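You operate a simulated robot arm through the tools that you are given. There is no shell and no other tool. Be economical: measure what you need, move in short steps, check, and stop when the job is done.

You run a simulated robot arm. Do the job below in one go: nothing can be reset, and whatever is moved stays where it is left.

## Task
Put things in order on the table top. At the end: the beige egg from the table top stands on top of the spinach box; the dressing bottle is on the teal plate; the butter pack stands on top of the pie; the nut jar (marked "NUTS") stands where the butter pack stood; whatever was shut is shut again. Leave all else as you found it, and nothing knocked over.
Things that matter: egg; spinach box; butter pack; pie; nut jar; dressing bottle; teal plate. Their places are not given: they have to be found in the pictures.

It is judged by the outcome, as a careful person would: the job done as asked, and still so three seconds after it is handed in. It fails if anything else is knocked over, pushed out of place, dropped, spilled or broken.

## Robot
A 7-joint arm with a two-finger parallel gripper, fixed in place. Base frame: the origin is at the foot of the arm, x ahead of it, y to its left, z up; the work surface is at about z = -0.001. Units: m, degrees, N and s.
With the tool pointing down near the work surface it reaches from about 0.24 to 0.62 m from the base axis. Its first joint turns from -66.0 to 66.0 degrees. Payload 2.6 kg.
Tool frame: the origin (TCP) lies between the finger pads and is the grasp point; the fingertips stand 0.03 m ahead of it; z points along the fingers, y is the line along which they close. The gripper opens to 0.094 m. The fingers are 0.028 m wide and 0.01 m thick; the gripper's body (0.05 by 0.096 m) begins 0.055 m behind the TCP.
Orientation is that of the tool frame in the base frame, as [roll, pitch, yaw] about the fixed x, y, z axes, in that order (R = Rz(yaw) Ry(pitch) Rx(roll)). With the fingers straight down and closing along the base's y, the tool's x points along the base's -x, its y along +y and its z along -z.

## Interface
- The arm moves only by the tool servo_tool. Its argument "increments" is a list of rows, each an object of numbers (a shift or turn left out is 0, a gripper value left out holds the last): "x", "y", "z": the shift along the tool's x, y, z in units of 40 mm (1.0 is 40 mm); "wx", "wy", "wz": the turn, a rotation vector about the tool's x, y, z in units of 6 degrees (1.0 is 6 degrees). In form: [{"x": .., "y": .., "z": .., "wx": .., "wy": .., "wz": ..}, ...]. A call has 1 to 10 rows; each row shifts and turns the commanded pose from where the row before left it, along the tool's axes as they then stand. "jaw" is the gripper command, from -1 (fully open) to 1 (shut), values between in proportion, set as the call begins (left out, the last holds). A call with a number of a shift or a turn outside -1 to 1 is refused whole. Each row takes 0.2 s and may step no farther than 0.05 m and 8.6 degrees from the row before; otherwise, or with a gripper value out of range, the whole call is refused. Where a pose cannot be reached the arm comes as near as it can. A force on the tool above 40 N (or 10 N above the force at the start of the call, whichever is more), or a blocked arm, ends the call early, and 0.2 s more pass. Each finger travels about 0.072 m/s and halts on what it meets, pressing with about 33 N; the grip force reading is that of the motor and also rises with nothing between the fingers. The clock runs only during rows and for 0.2 s after the last one: add rows that do not move to give the fingers time. The reply holds the time, the measured pose of the TCP, the force on the tool along the base axes, the opening and the grip force, in the units named above and with some noise, and new pictures: "pictures" is both (left out), scene, wrist or none.
- Cameras (640 x 400 px; columns grow to the right, rows downward): "scene" is fixed at [0.0169, 0.4186, 0.5613]; the picture's right is [-0.92, -0.40, 0.00], its down [-0.24, 0.55, -0.80] and it looks along [0.32, -0.73, -0.60] (base axes); focal length 320 px, centre (320, 200). "wrist" rides on the gripper at [-0.037, 0, -0.058] in the tool frame; the picture's right is [0.00, -1.00, 0.00], its down [0.97, 0.00, -0.24] and it looks along [0.24, 0.00, 0.97] (tool axes); focal length 218 px, centre (320, 200).
- pixel_to_xyz(camera, pixels): for up to 12 pixels [column, row] of the newest picture of that camera ("zoom" is the newest enlarged one), the place [x, y, z] in the base frame of the surface seen there, good to about 0.002 m. The clock stands still meanwhile.
- close_up(camera, box): a new picture of the part [left, top, right, bottom] of that camera's present view, enlarged. The clock stands still meanwhile.
- sign_off(): hands the job in; it is judged then, once.

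Keep the steps short. Do not move on a guess: measure, check each grasp and each placing, and mend mistakes. In all there are 80 turns and 120 pictures (those below and enlarged ones count). Leave the gripper open and the arm clear of the work at the hand-in unless told otherwise, and finish with a single line.

The tools are called after "Emit:" as a command line: name --argument value ..., lists and objects as JSON in quotes. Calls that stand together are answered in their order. servo_tool: Moves the arm, as the interface text tells. Its arguments: {"type":"object","properties":{"increments":{"type":"array"},"jaw":{"type":"number"},"pictures":{"type":"string","enum":["both","scene","wrist","none"]}},"required":["increments"]} The other tools are called the same way: pixel_to_xyz (camera, pixels) gives the place of the surface under pixels of a picture; close_up (camera, box) takes an enlarged picture of a part of a camera's view; sign_off () hands the job in.

At the start:

```text
t: 0.0
ee_pos: [0.4262, 0.0256, 0.3013]
tool_rot: [180.0, 0.0, 180.0]
contact_force: [0.4, -0.2, 0.4]
opening: 0.0942
finger_force: 0.0
```

scene: 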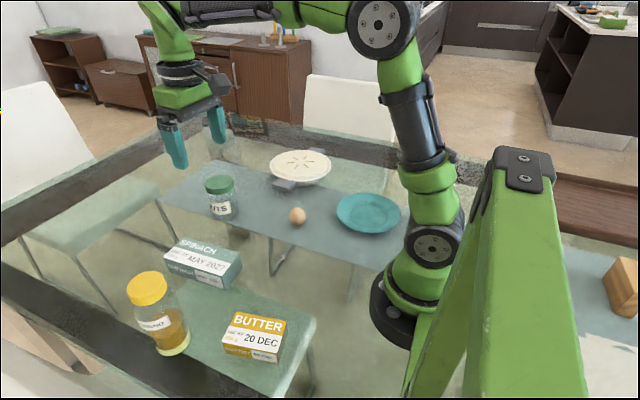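
wrist: 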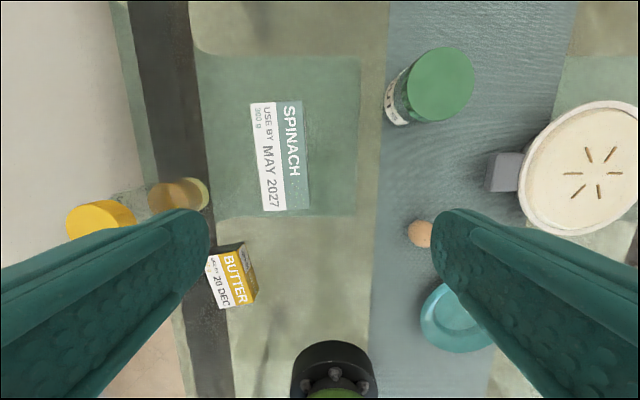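

I see the egg at (297,215), spinach box (203,262), butter (253,337), jar (220,197), bottle (158,313), plate (368,212) and pie (300,167) in the scene picture. I'll measure them all first.

Emit:
pixel_to_xyz --camera "scene" --pixels '[[297, 209], [297, 222], [165, 262], [178, 240], [241, 256], [228, 281], [235, 311], [286, 321], [278, 350], [224, 340], [147, 283], [172, 352]]'

Emit:
pixel_to_xyz --camera "scene" --pixels '[[219, 183], [222, 218], [368, 214], [338, 212], [400, 216], [368, 232], [300, 163], [270, 165], [331, 165], [300, 182], [284, 184], [368, 195]]'

Emit:
pixel_to_xyz --camera "wrist" --pixels '[[250, 103], [302, 103], [310, 208], [264, 211], [420, 233], [440, 80], [503, 172], [585, 165], [245, 270], [457, 318], [220, 250], [243, 243]]'

Emit:
close_up --camera "scene" --box '[110, 220, 310, 370]'

Emit:
close_up --camera "scene" --box '[190, 130, 420, 250]'

```text
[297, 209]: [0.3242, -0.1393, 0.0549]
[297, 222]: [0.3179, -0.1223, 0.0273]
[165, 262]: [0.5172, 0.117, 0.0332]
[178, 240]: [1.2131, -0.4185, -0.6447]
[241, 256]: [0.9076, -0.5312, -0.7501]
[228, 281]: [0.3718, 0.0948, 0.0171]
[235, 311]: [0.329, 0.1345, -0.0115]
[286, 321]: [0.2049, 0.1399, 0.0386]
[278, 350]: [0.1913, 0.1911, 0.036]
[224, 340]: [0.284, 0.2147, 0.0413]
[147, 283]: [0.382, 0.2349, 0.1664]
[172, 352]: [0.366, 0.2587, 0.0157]
```

```text
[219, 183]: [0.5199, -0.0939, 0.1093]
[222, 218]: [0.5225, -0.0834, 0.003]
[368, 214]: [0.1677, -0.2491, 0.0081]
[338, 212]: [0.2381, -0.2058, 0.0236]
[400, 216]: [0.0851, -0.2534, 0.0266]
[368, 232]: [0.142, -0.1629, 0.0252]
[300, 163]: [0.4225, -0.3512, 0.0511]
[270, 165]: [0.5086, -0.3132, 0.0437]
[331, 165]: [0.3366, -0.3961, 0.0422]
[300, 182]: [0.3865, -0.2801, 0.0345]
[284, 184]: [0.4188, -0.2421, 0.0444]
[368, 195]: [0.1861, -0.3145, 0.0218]
```

```text
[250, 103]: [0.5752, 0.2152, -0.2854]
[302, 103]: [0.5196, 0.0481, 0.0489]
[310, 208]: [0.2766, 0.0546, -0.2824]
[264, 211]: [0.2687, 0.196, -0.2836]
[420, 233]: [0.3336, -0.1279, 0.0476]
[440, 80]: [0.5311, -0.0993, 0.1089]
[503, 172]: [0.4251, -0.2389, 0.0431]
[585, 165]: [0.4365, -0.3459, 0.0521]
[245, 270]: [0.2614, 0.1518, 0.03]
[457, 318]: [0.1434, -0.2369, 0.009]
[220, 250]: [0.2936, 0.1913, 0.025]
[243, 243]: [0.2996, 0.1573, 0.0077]
```

```text
2.67 times, centred on (210, 295) of scene
```

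zoom: 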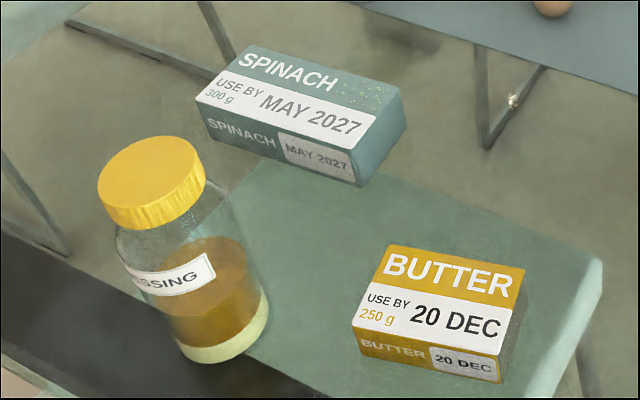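

```text
2.78 times, centred on (305, 190) of scene
```

zoom: 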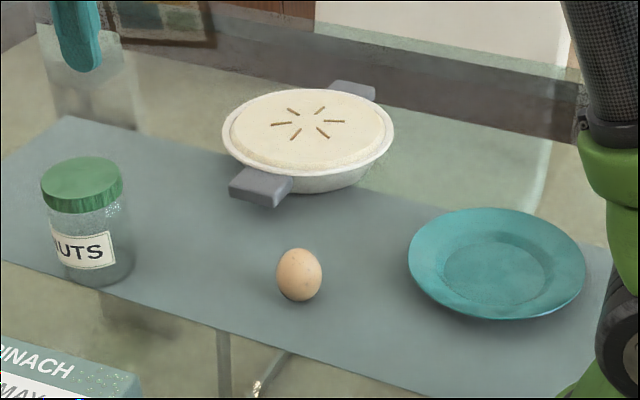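

The glass table leaks through edges, so I'll sample interior points of box tops, bottle and jar.

Emit:
pixel_to_xyz --camera "wrist" --pixels '[[254, 106], [298, 105], [306, 204], [268, 208], [280, 155], [210, 285], [222, 305], [250, 296], [238, 256], [410, 90], [470, 85], [440, 55]]'

Emit:
pixel_to_xyz --camera "scene" --pixels '[[129, 285], [165, 285], [147, 273], [147, 297], [137, 318], [186, 330], [237, 316], [283, 322], [274, 347], [227, 337], [166, 258], [186, 240]]'

Emit:
pixel_to_xyz --camera "scene" --pixels '[[238, 255], [222, 273], [223, 284], [225, 352], [272, 360], [156, 345], [187, 345], [205, 186], [234, 186], [219, 192], [235, 210], [172, 355]]'

Emit:
close_up --camera "wrist" --box '[50, 150, 290, 300]'

```text
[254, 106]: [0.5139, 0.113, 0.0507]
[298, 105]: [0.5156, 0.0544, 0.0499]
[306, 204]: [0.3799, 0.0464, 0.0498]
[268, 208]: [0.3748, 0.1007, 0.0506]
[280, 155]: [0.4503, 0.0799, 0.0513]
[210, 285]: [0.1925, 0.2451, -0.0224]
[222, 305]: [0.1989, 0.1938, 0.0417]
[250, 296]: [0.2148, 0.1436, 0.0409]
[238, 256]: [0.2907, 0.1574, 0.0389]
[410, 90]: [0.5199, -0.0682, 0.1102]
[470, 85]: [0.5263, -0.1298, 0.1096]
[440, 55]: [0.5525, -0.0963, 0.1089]
```

```text
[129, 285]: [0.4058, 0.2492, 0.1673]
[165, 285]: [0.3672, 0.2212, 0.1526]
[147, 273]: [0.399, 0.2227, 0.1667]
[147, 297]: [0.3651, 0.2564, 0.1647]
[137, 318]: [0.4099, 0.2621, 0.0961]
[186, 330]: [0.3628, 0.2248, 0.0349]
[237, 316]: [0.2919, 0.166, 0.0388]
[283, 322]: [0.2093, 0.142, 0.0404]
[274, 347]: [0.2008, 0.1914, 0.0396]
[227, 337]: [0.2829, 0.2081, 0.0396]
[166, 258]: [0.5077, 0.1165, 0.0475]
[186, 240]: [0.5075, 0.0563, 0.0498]
```

```text
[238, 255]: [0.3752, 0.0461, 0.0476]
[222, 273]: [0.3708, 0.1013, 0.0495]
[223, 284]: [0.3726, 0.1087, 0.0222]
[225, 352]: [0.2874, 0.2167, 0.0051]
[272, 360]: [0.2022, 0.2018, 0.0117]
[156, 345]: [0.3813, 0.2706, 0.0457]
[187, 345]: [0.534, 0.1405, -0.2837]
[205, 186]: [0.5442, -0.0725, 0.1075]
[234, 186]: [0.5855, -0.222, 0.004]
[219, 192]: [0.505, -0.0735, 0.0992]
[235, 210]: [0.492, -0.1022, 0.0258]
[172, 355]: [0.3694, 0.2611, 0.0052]
```

```text
2.67 times, centred on (170, 225) of wrist
```

zoom: 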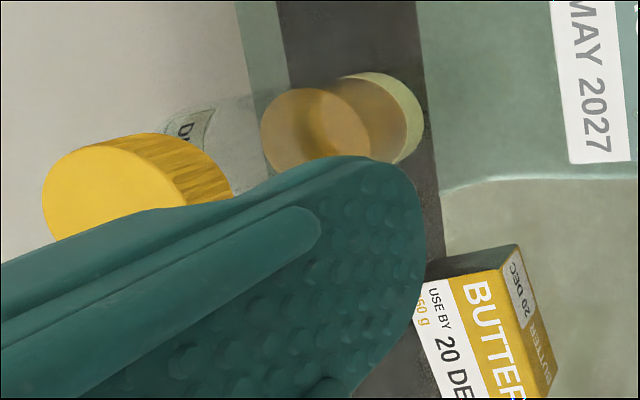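

Boxes are clear: spinach centre about (0.445, 0.081) with its top at 0.05, butter centre about (0.247, 0.176) with its top at 0.04 and turned about 11°. Next I'll move above the butter, turned to match.

Emit:
servo_tool --increments '[{"x": 0.88, "y": 0.75, "wz": -0.38}, {"x": 0.88, "y": 0.75, "wz": -0.38}, {"x": 0.8, "y": 0.85, "wz": -0.38}, {"x": 0.7, "y": 0.9, "wz": -0.38}, {"x": 0.55, "y": 1.0, "wz": -0.38}, {"z": 1}, {"z": 1}, {}]' --jaw -1

```text
t: 1.8
ee_pos: [0.2656, 0.1847, 0.2223]
tool_rot: [180.0, 0.0, -168.5]
contact_force: [0.0, 0.1, 0.2]
opening: 0.0942
finger_force: 0.1
```

scene: 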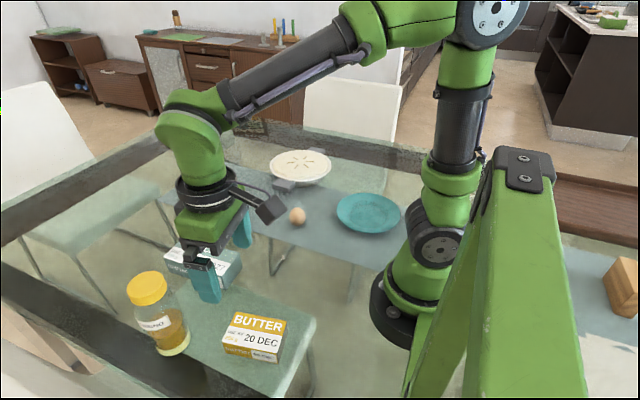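
wrist: 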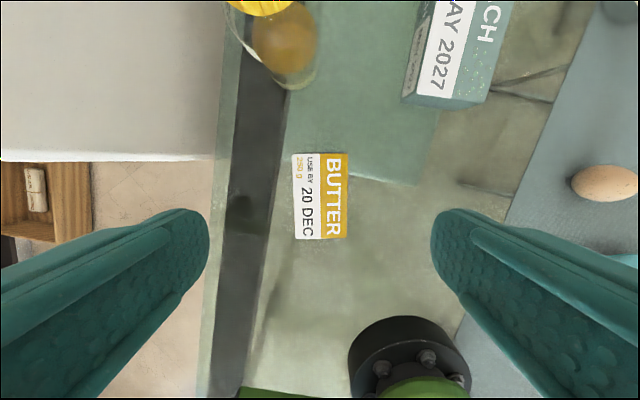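

The butter sits at (320,196) in the wrist picture and looks well aligned. I'll measure its corners and the egg.

Emit:
pixel_to_xyz --camera "wrist" --pixels '[[294, 157], [344, 156], [344, 235], [298, 237], [320, 157], [320, 235], [295, 197], [344, 197], [605, 183], [580, 183]]'

```text
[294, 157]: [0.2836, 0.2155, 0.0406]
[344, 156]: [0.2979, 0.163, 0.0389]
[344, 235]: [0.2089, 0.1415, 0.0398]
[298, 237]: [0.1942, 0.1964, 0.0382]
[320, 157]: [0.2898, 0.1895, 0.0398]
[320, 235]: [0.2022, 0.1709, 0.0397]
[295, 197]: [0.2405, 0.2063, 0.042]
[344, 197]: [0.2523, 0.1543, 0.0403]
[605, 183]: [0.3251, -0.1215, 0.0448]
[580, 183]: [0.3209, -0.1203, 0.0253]
```

Butter centre (0.246, 0.179), angle about 13°. Next I'll centre on it and go down in two stages.

Emit:
servo_tool --increments '[{"x": 0.51, "y": -0.04, "wz": -0.25}, {"z": 1}, {"z": 1}, {"z": 1}, {}]' --pictures "wrist"

```text
t: 3.0
ee_pos: [0.2426, 0.178, 0.0999]
tool_rot: [179.9, 0.0, -167.0]
contact_force: [-0.5, -0.2, 0.1]
opening: 0.0942
finger_force: 0.0
```

wrist: 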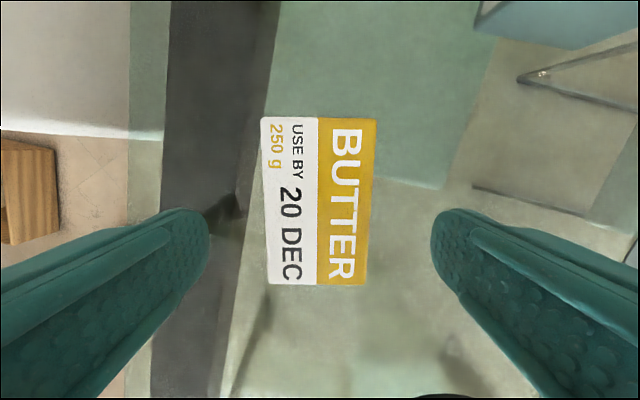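

Aligned. Going down to 0.036, then closing gently in the next call.

Emit:
servo_tool --increments '[{"x": -0.07, "z": 0.8}, {"z": 0.8}, {}]' --pictures "none"

Emit:
servo_tool --increments '[{}, {}, {}, {}]' --jaw 0.0 --pictures "wrist"

```text
t: 3.8
ee_pos: [0.2439, 0.1768, 0.0385]
tool_rot: [179.9, 0.0, -167.1]
contact_force: [0.1, 0.3, 0.9]
opening: 0.0937
finger_force: 0.2
```

```text
t: 4.8
ee_pos: [0.2443, 0.1767, 0.0384]
tool_rot: [179.9, 0.0, -167.1]
contact_force: [-0.3, -0.8, -0.8]
opening: 0.0661
finger_force: 33.0
```

wrist: 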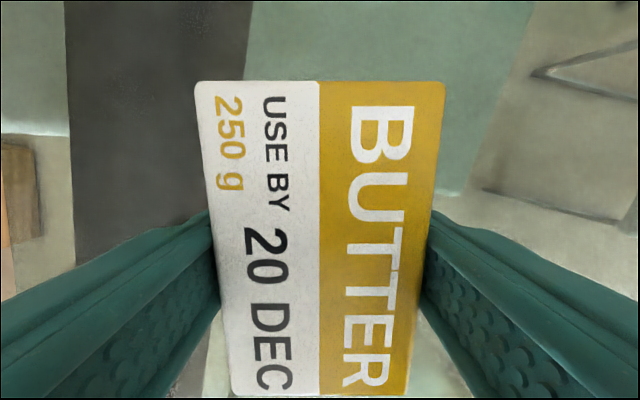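

Gripped (0.066 opening, 33 N). Next I'll lift and check.

Emit:
servo_tool --increments '[{"z": -0.5}, {"z": -1}, {"z": -1}, {"z": -1}, {"z": -0.8}, {}]'

```text
t: 6.2
ee_pos: [0.243, 0.1758, 0.2085]
tool_rot: [-180.0, 0.0, -167.1]
contact_force: [-0.3, -0.3, -1.9]
opening: 0.0662
finger_force: 33.2
```

scene: 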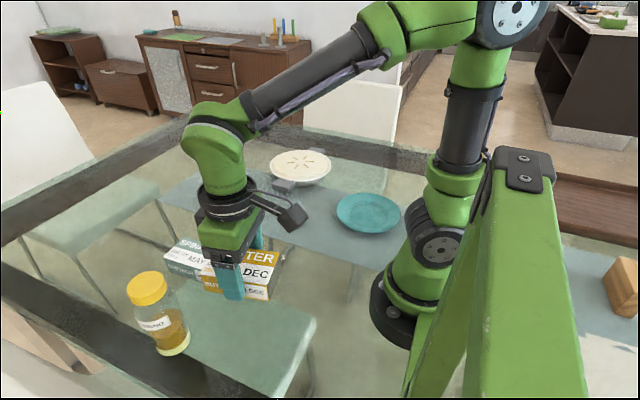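
wrist: 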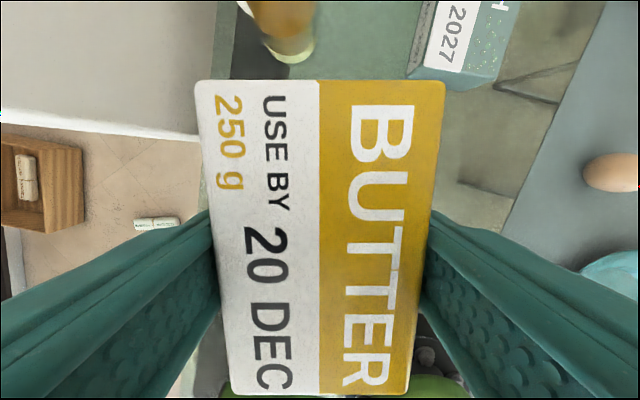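

Butter is held level. Carrying it over toward the pie at height 0.2.

Emit:
servo_tool --increments '[{"x": -0.15, "y": -0.867}, {"x": -0.15, "y": -0.867}, {"x": -0.15, "y": -0.867}, {"x": -0.15, "y": -0.867}, {"x": -0.15, "y": -0.867}, {"x": -0.15, "y": -0.867}, {"x": -0.15, "y": -0.867}, {}]' --pictures "none"

Emit:
servo_tool --increments '[{"x": -0.07, "y": -0.9}, {"x": -0.07, "y": -0.9}, {"x": -0.07, "y": -0.9}, {"x": -0.07, "y": -0.9}, {"x": -0.07, "y": -0.9}, {"x": -0.07, "y": -0.9}, {"x": -0.07, "y": -0.9}, {}]'

```text
t: 8.0
ee_pos: [0.3383, -0.0496, 0.209]
tool_rot: [-180.0, 0.1, -167.2]
contact_force: [-0.1, 0.7, -1.8]
opening: 0.0663
finger_force: 33.5
```

```text
t: 9.8
ee_pos: [0.4138, -0.2887, 0.212]
tool_rot: [-180.0, 0.1, -167.0]
contact_force: [0.5, 1.4, -1.4]
opening: 0.0662
finger_force: 32.8
```

scene: 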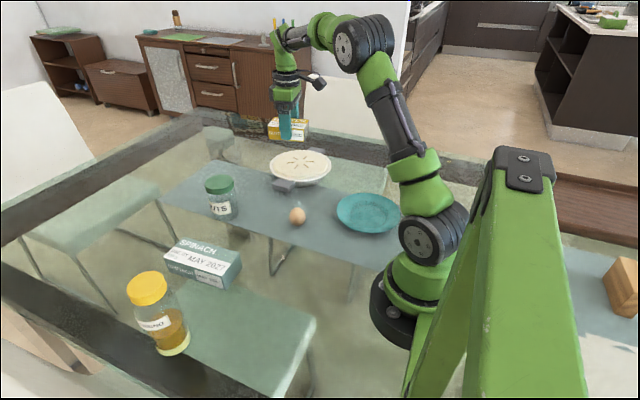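
wrist: 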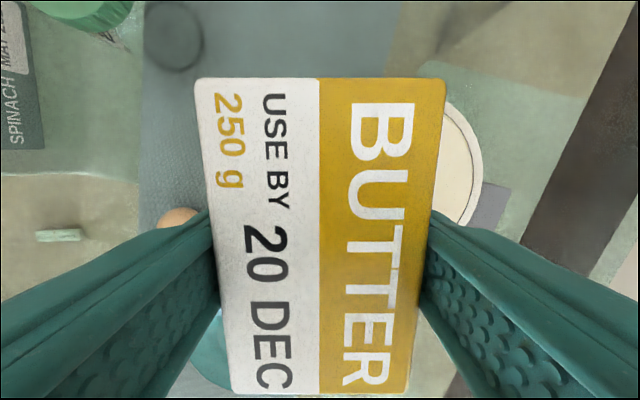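

Nearly over the pie. I'll measure the pie's crust in the scene before placing.

Emit:
pixel_to_xyz --camera "scene" --pixels '[[301, 153], [300, 175], [276, 165], [326, 164], [271, 166], [329, 164], [300, 151], [299, 179], [285, 156], [316, 173], [300, 163]]'

Emit:
close_up --camera "scene" --box '[240, 110, 360, 200]'

```text
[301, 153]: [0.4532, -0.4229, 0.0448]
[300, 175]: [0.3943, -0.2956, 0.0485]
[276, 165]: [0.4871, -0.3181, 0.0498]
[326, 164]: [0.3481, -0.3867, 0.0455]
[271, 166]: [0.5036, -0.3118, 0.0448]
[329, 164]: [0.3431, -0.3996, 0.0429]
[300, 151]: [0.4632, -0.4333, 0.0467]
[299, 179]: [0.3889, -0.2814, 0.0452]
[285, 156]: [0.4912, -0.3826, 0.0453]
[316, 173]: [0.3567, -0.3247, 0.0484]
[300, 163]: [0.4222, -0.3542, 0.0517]
```

```text
4.44 times, centred on (300, 155) of scene
```

zoom: 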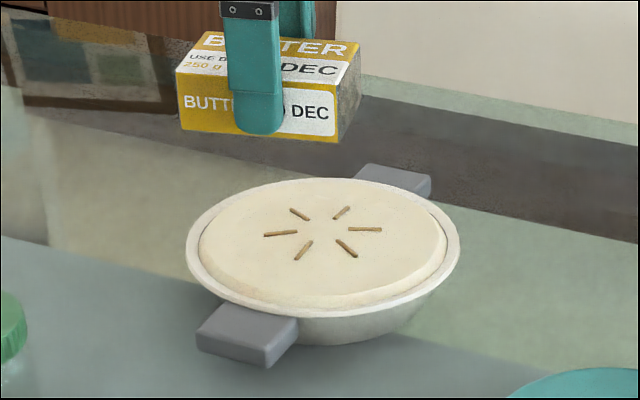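

Pie centre is (0.424, -0.356), top 0.052. I'll shift over it and descend to just above.

Emit:
servo_tool --increments '[{"x": 0.1, "y": -0.85}, {"x": 0.09, "y": -0.85}, {}, {"z": 1}, {"z": 1}, {"z": 0.6}, {}]' --pictures "scene"

Emit:
close_up --camera "scene" --box '[240, 110, 360, 200]'

```text
t: 11.4
ee_pos: [0.4204, -0.357, 0.1037]
tool_rot: [-180.0, 0.1, -167.1]
contact_force: [-0.6, -1.0, -2.7]
opening: 0.0659
finger_force: 33.4
```

scene: 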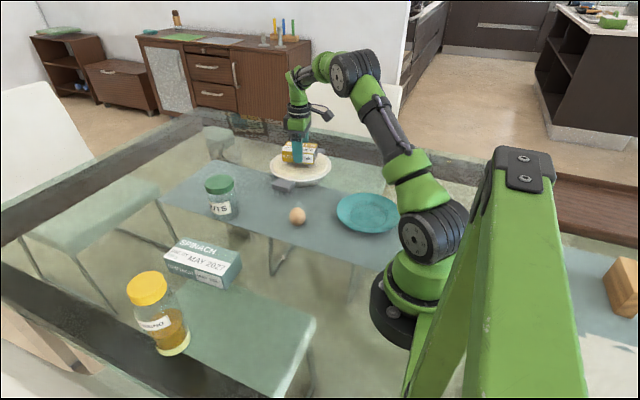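

```text
4.44 times, centred on (300, 155) of scene
```

zoom: 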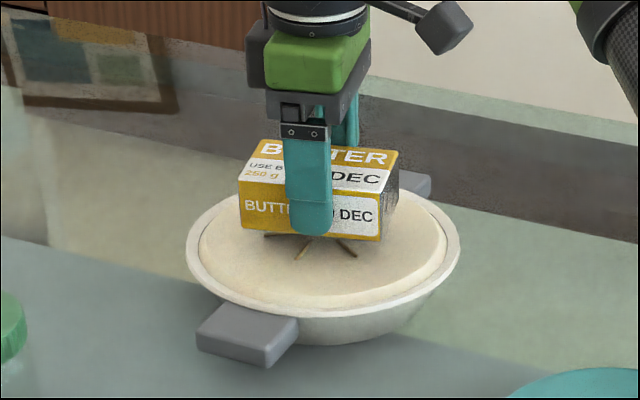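

Well centred, about 12 mm above. Lowering in small steps while watching force.

Emit:
servo_tool --increments '[{"z": 0.1}, {"z": 0.1}, {"z": 0.06}, {}]' --pictures "none"

```text
t: 12.4
ee_pos: [0.4206, -0.3557, 0.095]
tool_rot: [180.0, 0.0, -167.1]
contact_force: [0.5, 0.0, -3.1]
opening: 0.0661
finger_force: 33.1
```

Emit:
servo_tool --increments '[{"z": 0.05}, {"z": 0.04}, {}]' --pictures "none"

```text
t: 13.2
ee_pos: [0.4206, -0.3567, 0.0894]
tool_rot: [-180.0, -0.1, -167.1]
contact_force: [-0.7, 0.4, -2.7]
opening: 0.0661
finger_force: 32.6
```

No contact yet (force is still just the weight). Two millimetres more at a time.

Emit:
servo_tool --increments '[{"z": 0.04}, {}]' --pictures "none"

Emit:
close_up --camera "scene" --box '[270, 130, 330, 185]'

```text
t: 13.8
ee_pos: [0.4194, -0.3563, 0.089]
tool_rot: [180.0, 0.1, -167.1]
contact_force: [0.8, 0.4, -2.3]
opening: 0.066
finger_force: 33.1
```

```text
7.27 times, centred on (300, 158) of scene
```

zoom: 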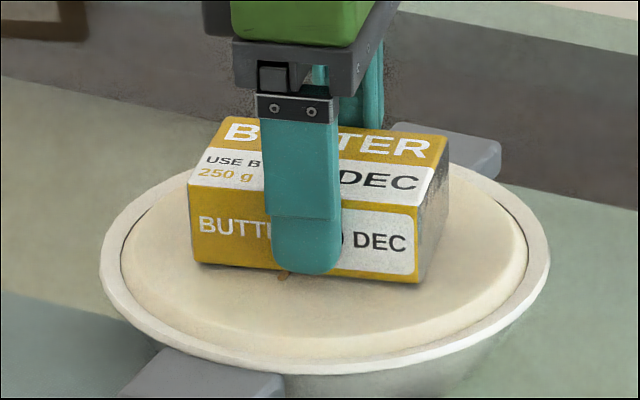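

It looks almost down. One more tiny step.

Emit:
servo_tool --increments '[{"z": 0.04}, {}]' --pictures "none"

Emit:
servo_tool --increments '[{"z": 0.04}, {}]' --pictures "none"

```text
t: 14.4
ee_pos: [0.4202, -0.3566, 0.0879]
tool_rot: [-180.0, -0.1, -167.0]
contact_force: [-0.2, 0.2, -1.9]
opening: 0.0662
finger_force: 32.8
```

```text
t: 15.0
ee_pos: [0.4203, -0.3561, 0.0857]
tool_rot: [-179.9, 0.0, -167.1]
contact_force: [-0.1, 1.5, -2.5]
opening: 0.0661
finger_force: 33.3
```

Emit:
servo_tool --increments '[{}, {}]' --pictures "none"

Emit:
close_up --camera "scene" --box '[270, 130, 330, 185]'

Emit:
pixel_to_xyz --camera "scene" --pixels '[[314, 154], [295, 168], [300, 176], [291, 149], [290, 154], [290, 162]]'

```text
t: 15.6
ee_pos: [0.4207, -0.3565, 0.0863]
tool_rot: [-179.9, 0.1, -167.2]
contact_force: [0.0, -0.3, -3.1]
opening: 0.0662
finger_force: 33.1
```

```text
7.27 times, centred on (300, 158) of scene
```

zoom: 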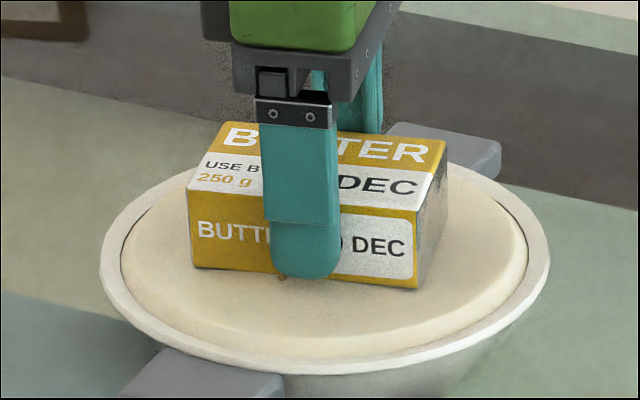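

```text
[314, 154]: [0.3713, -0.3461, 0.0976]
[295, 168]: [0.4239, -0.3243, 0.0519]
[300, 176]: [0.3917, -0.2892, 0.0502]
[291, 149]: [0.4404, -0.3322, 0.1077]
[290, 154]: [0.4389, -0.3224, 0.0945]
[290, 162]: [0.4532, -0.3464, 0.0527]
```

The butter's top reads about 0.097, so there are still a few millimetres to go. Continuing.

Emit:
servo_tool --increments '[{"z": 0.04}, {}]' --pictures "none"

Emit:
servo_tool --increments '[{"z": 0.04}, {}]' --pictures "none"

Emit:
close_up --camera "scene" --box '[270, 130, 330, 185]'

```text
t: 16.2
ee_pos: [0.4213, -0.3562, 0.086]
tool_rot: [-180.0, 0.0, -167.1]
contact_force: [0.2, -0.4, -2.9]
opening: 0.066
finger_force: 33.2
```

```text
t: 16.8
ee_pos: [0.4209, -0.3578, 0.0835]
tool_rot: [-180.0, 0.1, -167.1]
contact_force: [-0.5, 0.8, -2.9]
opening: 0.0662
finger_force: 32.4
```

```text
7.27 times, centred on (300, 158) of scene
```

zoom: 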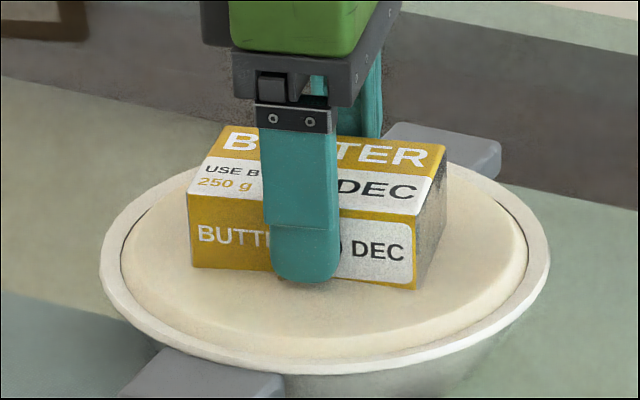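

Still no load on the tool. Continuing; the butter's underside is below the fingertips, so it'll touch first.

Emit:
servo_tool --increments '[{"z": 0.05}, {}]' --pictures "none"

Emit:
servo_tool --increments '[{"z": 0.05}, {}]' --pictures "none"

Emit:
close_up --camera "scene" --box '[270, 130, 330, 185]'

```text
t: 17.4
ee_pos: [0.4218, -0.3578, 0.0823]
tool_rot: [-179.9, 0.2, -167.0]
contact_force: [-3.1, -0.1, 8.8]
opening: 0.0662
finger_force: 32.8
```

```text
t: 18.0
ee_pos: [0.4222, -0.3569, 0.0816]
tool_rot: [-179.7, 0.2, -167.1]
contact_force: [4.4, -6.3, 15.9]
opening: 0.0661
finger_force: 33.2
```

```text
7.27 times, centred on (300, 158) of scene
```

zoom: 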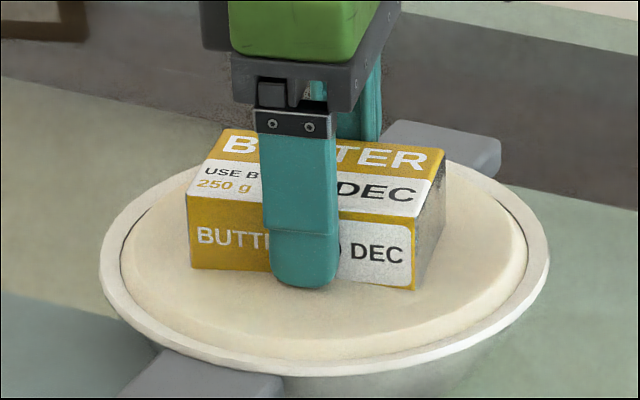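

Contact (force +16 N): the butter stands on the crust. I'll ease up 1 mm and open.

Emit:
servo_tool --increments '[{"z": -0.06}, {}]' --pictures "none"

Emit:
servo_tool --increments '[{}, {}, {}]' --jaw -1 --pictures "none"

Emit:
servo_tool --increments '[{"z": -0.5}, {"z": -1}, {"z": -1}, {"z": -1}, {}]'

```text
t: 18.6
ee_pos: [0.4207, -0.3548, 0.0803]
tool_rot: [-180.0, 0.0, -167.1]
contact_force: [2.3, -4.3, 10.9]
opening: 0.0663
finger_force: 33.1
```

```text
t: 19.4
ee_pos: [0.4208, -0.3565, 0.0811]
tool_rot: [-179.9, 0.0, -167.1]
contact_force: [-0.8, 0.4, 0.0]
opening: 0.0938
finger_force: 0.0
```

```text
t: 20.6
ee_pos: [0.4218, -0.3576, 0.2208]
tool_rot: [-179.9, 0.0, -167.2]
contact_force: [0.4, -0.5, -0.7]
opening: 0.094
finger_force: 0.0
```

scene: 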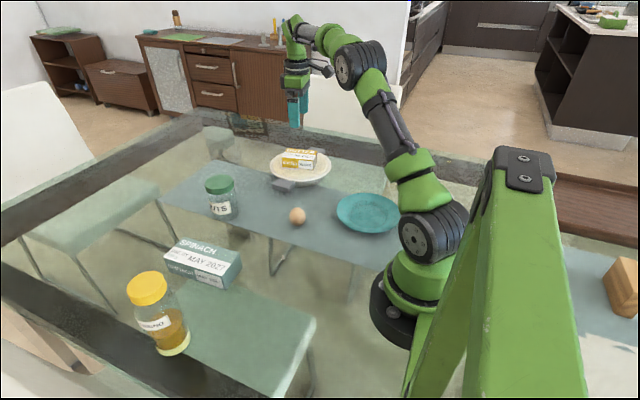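
wrist: 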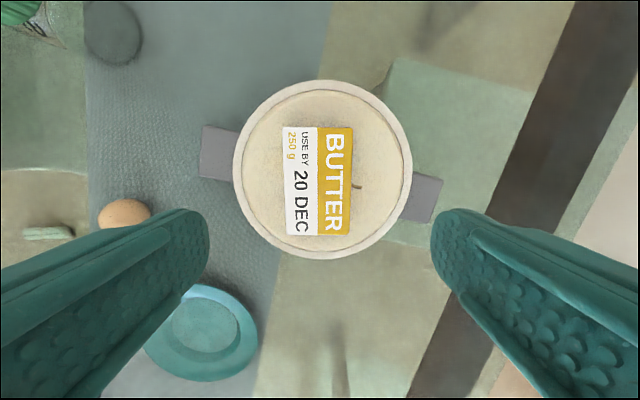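

Butter stands on the pie. Next the jar: move above it at height.

Emit:
servo_tool --increments '[{"x": -0.5, "y": 0.81}, {"x": -0.5, "y": 0.81}, {"x": -0.5, "y": 0.81}, {"x": -0.5, "y": 0.81}, {"x": -0.5, "y": 0.81}, {"x": -0.5, "y": 0.81}, {"x": -0.5, "y": 0.81}, {"wz": 1}, {"wz": 1.15}, {}]' --pictures "wrist"

```text
refused: 1.15 is not a number from -1 to 1
```

Emit:
servo_tool --increments '[{"x": -0.5, "y": 0.81}, {"x": -0.5, "y": 0.81}, {"x": -0.5, "y": 0.81}, {"x": -0.5, "y": 0.81}, {"x": -0.5, "y": 0.81}, {"x": -0.5, "y": 0.81}, {"x": -0.5, "y": 0.81, "wz": 0.2}, {"wz": 1}, {"wz": 1}, {}]' --pictures "wrist"

```text
t: 22.8
ee_pos: [0.506, -0.104, 0.2226]
tool_rot: [-179.9, 0.1, 179.7]
contact_force: [-0.4, -0.2, -0.3]
opening: 0.094
finger_force: 0.2
```

wrist: 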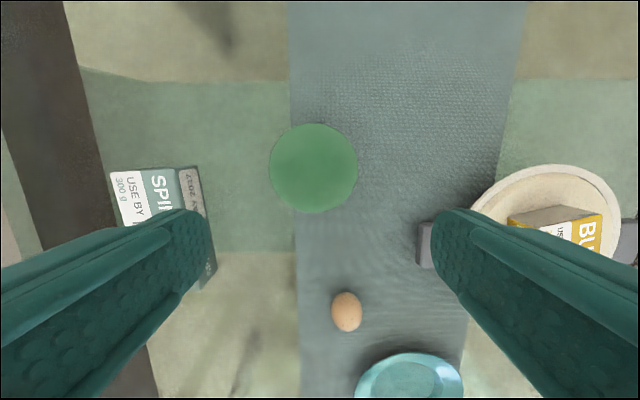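

The jar lid is at (314,168), directly below. I'll measure its edges.

Emit:
pixel_to_xyz --camera "wrist" --pixels '[[314, 168], [273, 168], [355, 168], [314, 127], [314, 209], [346, 312], [346, 294], [346, 328], [335, 312], [358, 312], [428, 245]]'

```text
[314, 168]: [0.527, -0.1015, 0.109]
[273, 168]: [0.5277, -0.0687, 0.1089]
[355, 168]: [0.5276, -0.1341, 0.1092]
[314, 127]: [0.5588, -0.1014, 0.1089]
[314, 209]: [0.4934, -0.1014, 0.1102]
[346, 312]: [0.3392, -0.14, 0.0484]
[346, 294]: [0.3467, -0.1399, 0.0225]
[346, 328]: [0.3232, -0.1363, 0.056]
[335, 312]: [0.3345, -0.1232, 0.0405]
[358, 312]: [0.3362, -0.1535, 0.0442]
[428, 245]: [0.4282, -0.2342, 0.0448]
```

Jar centre (0.527, -0.1015), 0.07 wide. I'll centre and descend to just above the lid.

Emit:
servo_tool --increments '[{"x": -0.525, "y": 0.06}, {"z": 0.8}, {"z": 0.8}, {}]' --pictures "wrist"

```text
t: 23.8
ee_pos: [0.528, -0.1034, 0.1595]
tool_rot: [180.0, 0.0, 179.8]
contact_force: [-0.7, 0.9, -0.4]
opening: 0.0941
finger_force: 0.1
```

wrist: 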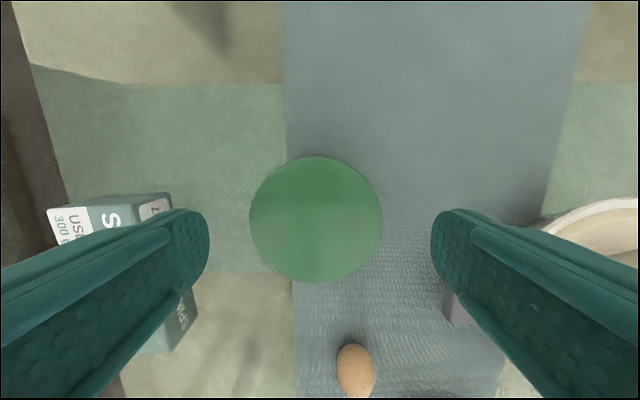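

Centred to within 2 mm. Descending to 0.07.

Emit:
servo_tool --increments '[{"y": 0.05, "z": 0.75}, {"z": 0.75}, {"z": 0.72}, {}]' --pictures "none"

Emit:
servo_tool --increments '[{}, {}, {}]' --jaw 0.2 --pictures "both"

```text
t: 24.8
ee_pos: [0.5287, -0.0999, 0.0681]
tool_rot: [-180.0, 0.0, 179.7]
contact_force: [0.7, -0.5, -0.1]
opening: 0.0937
finger_force: 0.0
```

```text
t: 25.6
ee_pos: [0.5293, -0.0988, 0.0675]
tool_rot: [180.0, 0.0, 179.7]
contact_force: [-0.1, -0.2, -0.7]
opening: 0.0738
finger_force: 32.7
```

scene: 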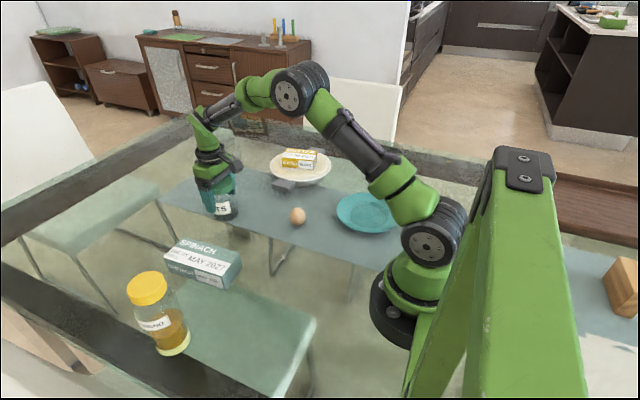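
wrist: 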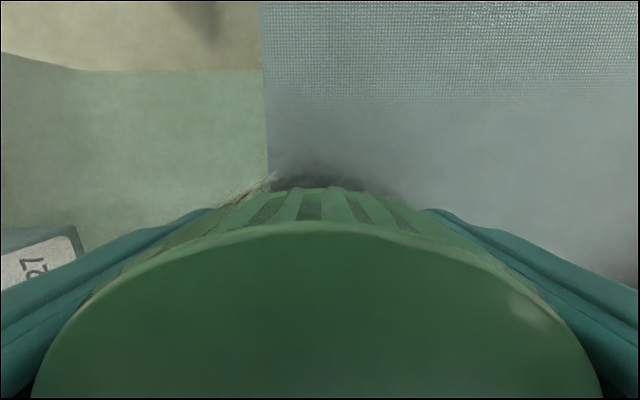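

Jar gripped (0.074 opening). Lift and check.

Emit:
servo_tool --increments '[{"z": -0.5}, {"z": -1}, {"z": -1}, {"z": -1}, {"z": -0.5}, {}]' --pictures "scene"

```text
t: 27.0
ee_pos: [0.5286, -0.1001, 0.2293]
tool_rot: [180.0, 0.0, 179.6]
contact_force: [0.3, 0.1, -1.9]
opening: 0.0737
finger_force: 33.0
```

scene: 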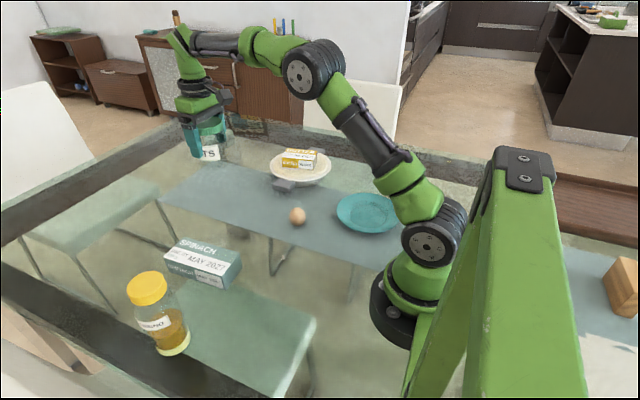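

Jar is up. Carrying it to the butter's old place (0.246, 0.178).

Emit:
servo_tool --increments '[{"x": 0.785, "y": 0.772}, {"x": 0.785, "y": 0.772}, {"x": 0.785, "y": 0.772}, {"x": 0.785, "y": 0.772}, {"x": 0.785, "y": 0.772}, {"x": 0.785, "y": 0.772}, {"x": 0.785, "y": 0.772}, {"x": 0.785, "y": 0.772}, {"x": 0.785, "y": 0.772}, {}]' --pictures "scene"

```text
t: 29.2
ee_pos: [0.2433, 0.1828, 0.226]
tool_rot: [-180.0, -0.1, 179.7]
contact_force: [-0.5, -0.2, -1.3]
opening: 0.0737
finger_force: 32.7
```

scene: 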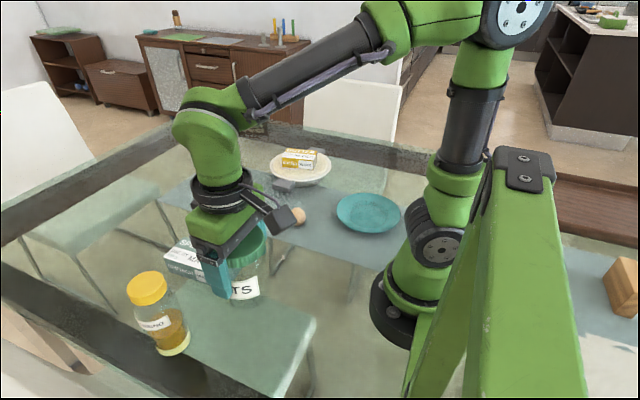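

Correct by a few mm and lower to about 1 cm above the table.

Emit:
servo_tool --increments '[{"x": -0.07, "y": -0.11}, {"z": 1}, {"z": 1}, {"z": 1}, {"z": 0.7}, {}]' --pictures "scene"

```text
t: 30.6
ee_pos: [0.2525, 0.1772, 0.0775]
tool_rot: [180.0, 0.0, 179.7]
contact_force: [0.5, 0.5, 0.1]
opening: 0.074
finger_force: 33.3
```

scene: 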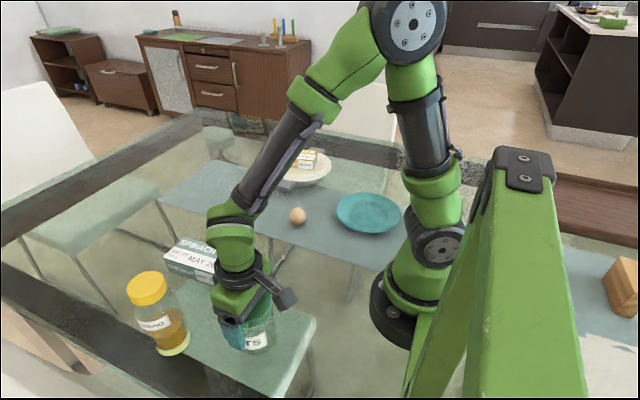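

Emit:
servo_tool --increments '[{"x": 0.13}, {"z": 0.1}, {}]' --pictures "none"

Emit:
close_up --camera "scene" --box '[190, 260, 310, 370]'

```text
t: 31.4
ee_pos: [0.2459, 0.1761, 0.0755]
tool_rot: [-179.9, 0.0, 179.6]
contact_force: [0.3, 0.7, 0.5]
opening: 0.0737
finger_force: 32.6
```

```text
3.64 times, centred on (250, 315) of scene
```

zoom: 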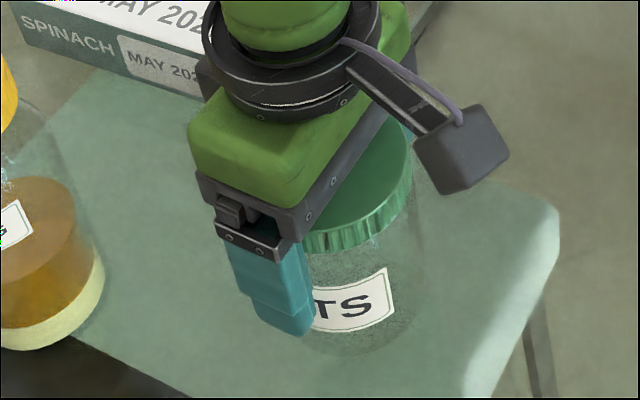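

Emit:
servo_tool --increments '[{"z": 0.08}, {}]' --pictures "none"

Emit:
servo_tool --increments '[{"z": 0.06}, {}]' --pictures "none"

```text
t: 32.0
ee_pos: [0.2444, 0.1758, 0.072]
tool_rot: [180.0, 0.0, 179.7]
contact_force: [0.2, 0.4, 0.0]
opening: 0.0736
finger_force: 33.1
```

```text
t: 32.6
ee_pos: [0.2439, 0.1768, 0.0702]
tool_rot: [179.9, 0.1, 179.7]
contact_force: [-0.1, -0.3, -0.4]
opening: 0.0738
finger_force: 33.0
```

Emit:
servo_tool --increments '[{"z": 0.06}, {}]' --pictures "none"

Emit:
servo_tool --increments '[{"z": 0.05}, {}]' --pictures "none"

```text
t: 33.2
ee_pos: [0.2454, 0.1764, 0.0673]
tool_rot: [180.0, -0.1, 179.6]
contact_force: [0.7, 0.4, -0.1]
opening: 0.0736
finger_force: 33.0
```

```text
t: 33.8
ee_pos: [0.2454, 0.1774, 0.066]
tool_rot: [180.0, 0.0, 179.8]
contact_force: [-4.0, -4.1, 13.9]
opening: 0.0737
finger_force: 32.7
```

Contact (14 N): the jar is on the table. Ease up 1 mm, open, and rise.

Emit:
servo_tool --increments '[{"z": -0.04}, {}]' --pictures "none"

Emit:
servo_tool --increments '[{}, {}, {}]' --jaw -1 --pictures "none"

Emit:
servo_tool --increments '[{"z": -0.5}, {"z": -1}, {"z": -1}, {"z": -1}, {"z": -0.5}, {}]'

```text
t: 34.4
ee_pos: [0.2437, 0.1763, 0.0672]
tool_rot: [179.9, 0.0, 179.7]
contact_force: [-0.4, -0.1, -0.3]
opening: 0.0735
finger_force: 32.9
```

```text
t: 35.2
ee_pos: [0.2447, 0.1756, 0.0672]
tool_rot: [180.0, -0.1, 179.7]
contact_force: [-0.6, -0.2, -0.8]
opening: 0.0938
finger_force: 0.1
```

```text
t: 36.6
ee_pos: [0.2451, 0.1763, 0.2291]
tool_rot: [-180.0, 0.0, 179.8]
contact_force: [-0.9, -0.2, -0.7]
opening: 0.0938
finger_force: 0.1
```

scene: 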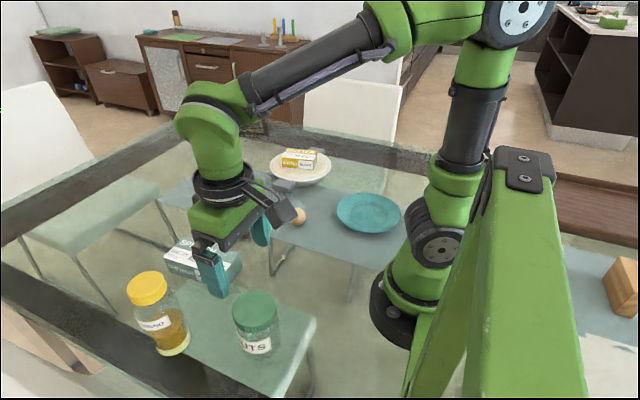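
wrist: 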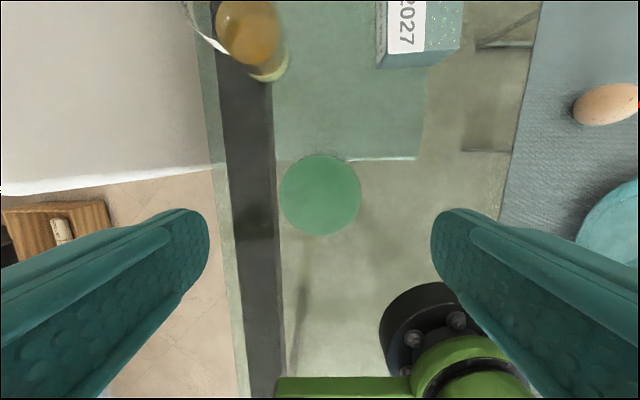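

The jar stands in the butter's place. Now above the dressing bottle, a bit higher.

Emit:
servo_tool --increments '[{"z": -1}, {"x": -0.85, "y": 0.4}, {"x": -0.85, "y": 0.4}, {"x": -0.85, "y": 0.4}, {"x": -0.6, "y": 0.3}, {}]'

```text
t: 38.0
ee_pos: [0.3724, 0.2353, 0.2665]
tool_rot: [179.9, 0.0, 179.7]
contact_force: [0.5, -0.5, 0.0]
opening: 0.0938
finger_force: 0.1
```

scene: 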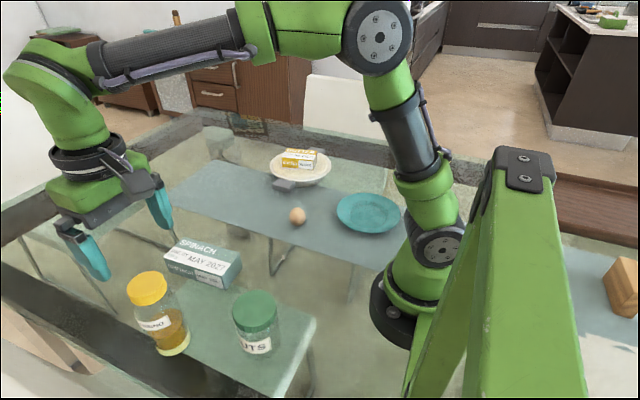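
wrist: 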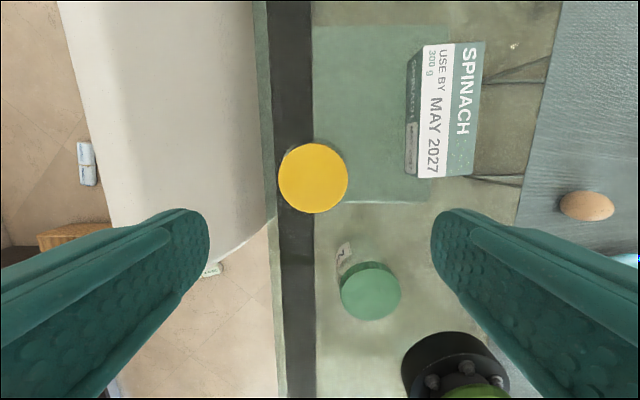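

The bottle cap is at (313,178). Measuring its edges, and the jar's.

Emit:
pixel_to_xyz --camera "wrist" --pixels '[[313, 178], [281, 178], [345, 178], [313, 146], [313, 210], [373, 288], [343, 292], [400, 292]]'

Emit:
close_up --camera "scene" --box '[110, 260, 290, 370]'

```text
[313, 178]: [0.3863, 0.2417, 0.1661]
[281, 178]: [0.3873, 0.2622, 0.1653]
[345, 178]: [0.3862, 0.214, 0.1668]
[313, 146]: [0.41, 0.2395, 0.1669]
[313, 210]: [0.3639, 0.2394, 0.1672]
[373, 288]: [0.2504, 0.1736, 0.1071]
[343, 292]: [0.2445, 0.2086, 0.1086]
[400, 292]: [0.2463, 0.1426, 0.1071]
```

```text
3.56 times, centred on (200, 315) of scene
```

zoom: 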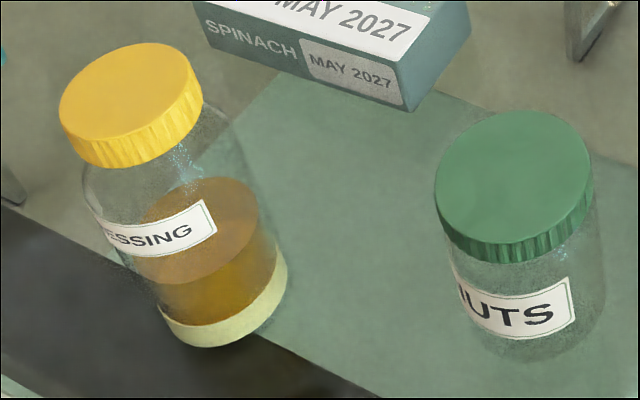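

Cap centre (0.387, 0.239), top 0.167. I'll centre and go down partway to check.

Emit:
servo_tool --increments '[{"x": -0.36, "y": 0.09}, {"z": 0.8}, {"z": 0.8}, {}]' --pictures "wrist"

```text
t: 39.0
ee_pos: [0.3866, 0.2384, 0.2028]
tool_rot: [180.0, -0.1, 179.7]
contact_force: [-0.5, 0.0, -0.2]
opening: 0.0941
finger_force: 0.1
```

wrist: 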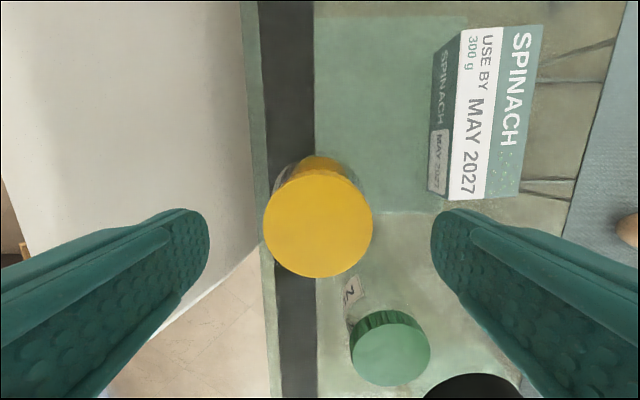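

Centred. Down to 0.118 and close.

Emit:
servo_tool --increments '[{"z": 0.7}, {"z": 0.7}, {"z": 0.7}, {}]' --pictures "none"

Emit:
servo_tool --increments '[{}, {}, {}, {}]' --jaw 0.4 --pictures "wrist"

```text
t: 40.0
ee_pos: [0.3841, 0.2397, 0.1179]
tool_rot: [-179.9, 0.0, 179.7]
contact_force: [-0.9, -0.5, -0.4]
opening: 0.0943
finger_force: 0.1
```

```text
t: 41.0
ee_pos: [0.3843, 0.2391, 0.1174]
tool_rot: [-180.0, 0.0, 179.6]
contact_force: [-0.3, 0.6, 0.2]
opening: 0.0643
finger_force: 33.3
```

wrist: 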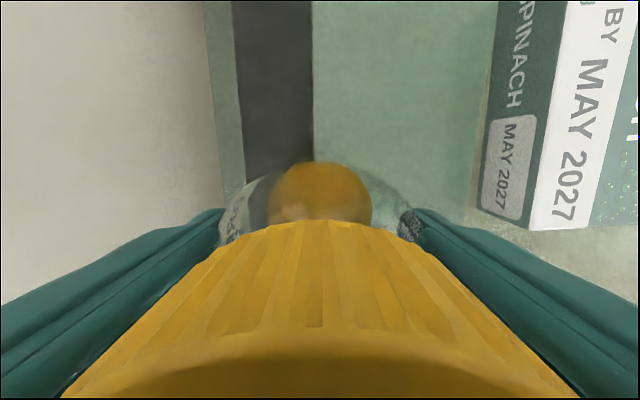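

Gripped at 0.064. Lifting; also measuring the plate's well and rim in the scene.

Emit:
servo_tool --increments '[{"z": -0.5}, {"z": -1}, {"z": -1}, {"z": -1}, {"z": -0.3}, {}]' --pictures "scene"

Emit:
close_up --camera "scene" --box '[320, 180, 416, 240]'

```text
t: 42.4
ee_pos: [0.3868, 0.2364, 0.2723]
tool_rot: [180.0, 0.0, 179.7]
contact_force: [0.2, 0.4, -4.0]
opening: 0.0641
finger_force: 32.9
```

scene: 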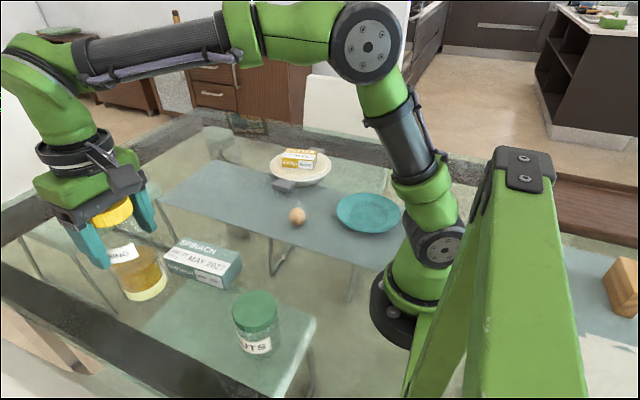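

```text
6.67 times, centred on (368, 210) of scene
```

zoom: 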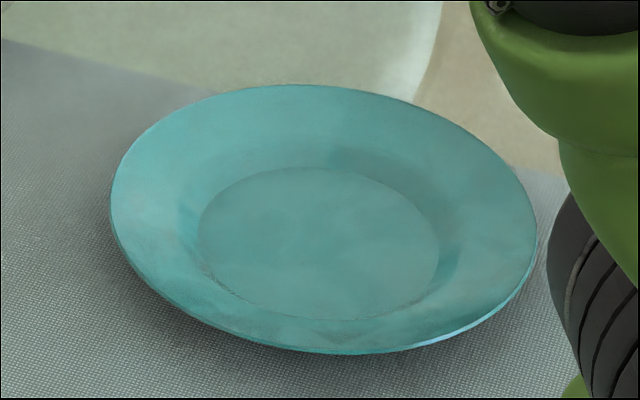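

Emit:
pixel_to_xyz --camera "zoom" --pixels '[[320, 245], [205, 220], [435, 265], [300, 175], [340, 315], [118, 195], [530, 230], [300, 92], [330, 343], [280, 90], [180, 320], [480, 140]]'

```text
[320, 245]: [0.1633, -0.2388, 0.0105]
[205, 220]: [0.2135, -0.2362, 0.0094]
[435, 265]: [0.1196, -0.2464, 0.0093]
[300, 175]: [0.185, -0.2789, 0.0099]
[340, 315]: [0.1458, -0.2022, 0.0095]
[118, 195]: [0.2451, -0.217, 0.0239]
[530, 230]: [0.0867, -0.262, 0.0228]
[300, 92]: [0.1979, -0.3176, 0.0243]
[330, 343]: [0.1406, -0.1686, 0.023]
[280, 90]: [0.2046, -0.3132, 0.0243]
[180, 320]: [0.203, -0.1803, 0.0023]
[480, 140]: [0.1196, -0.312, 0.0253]
```

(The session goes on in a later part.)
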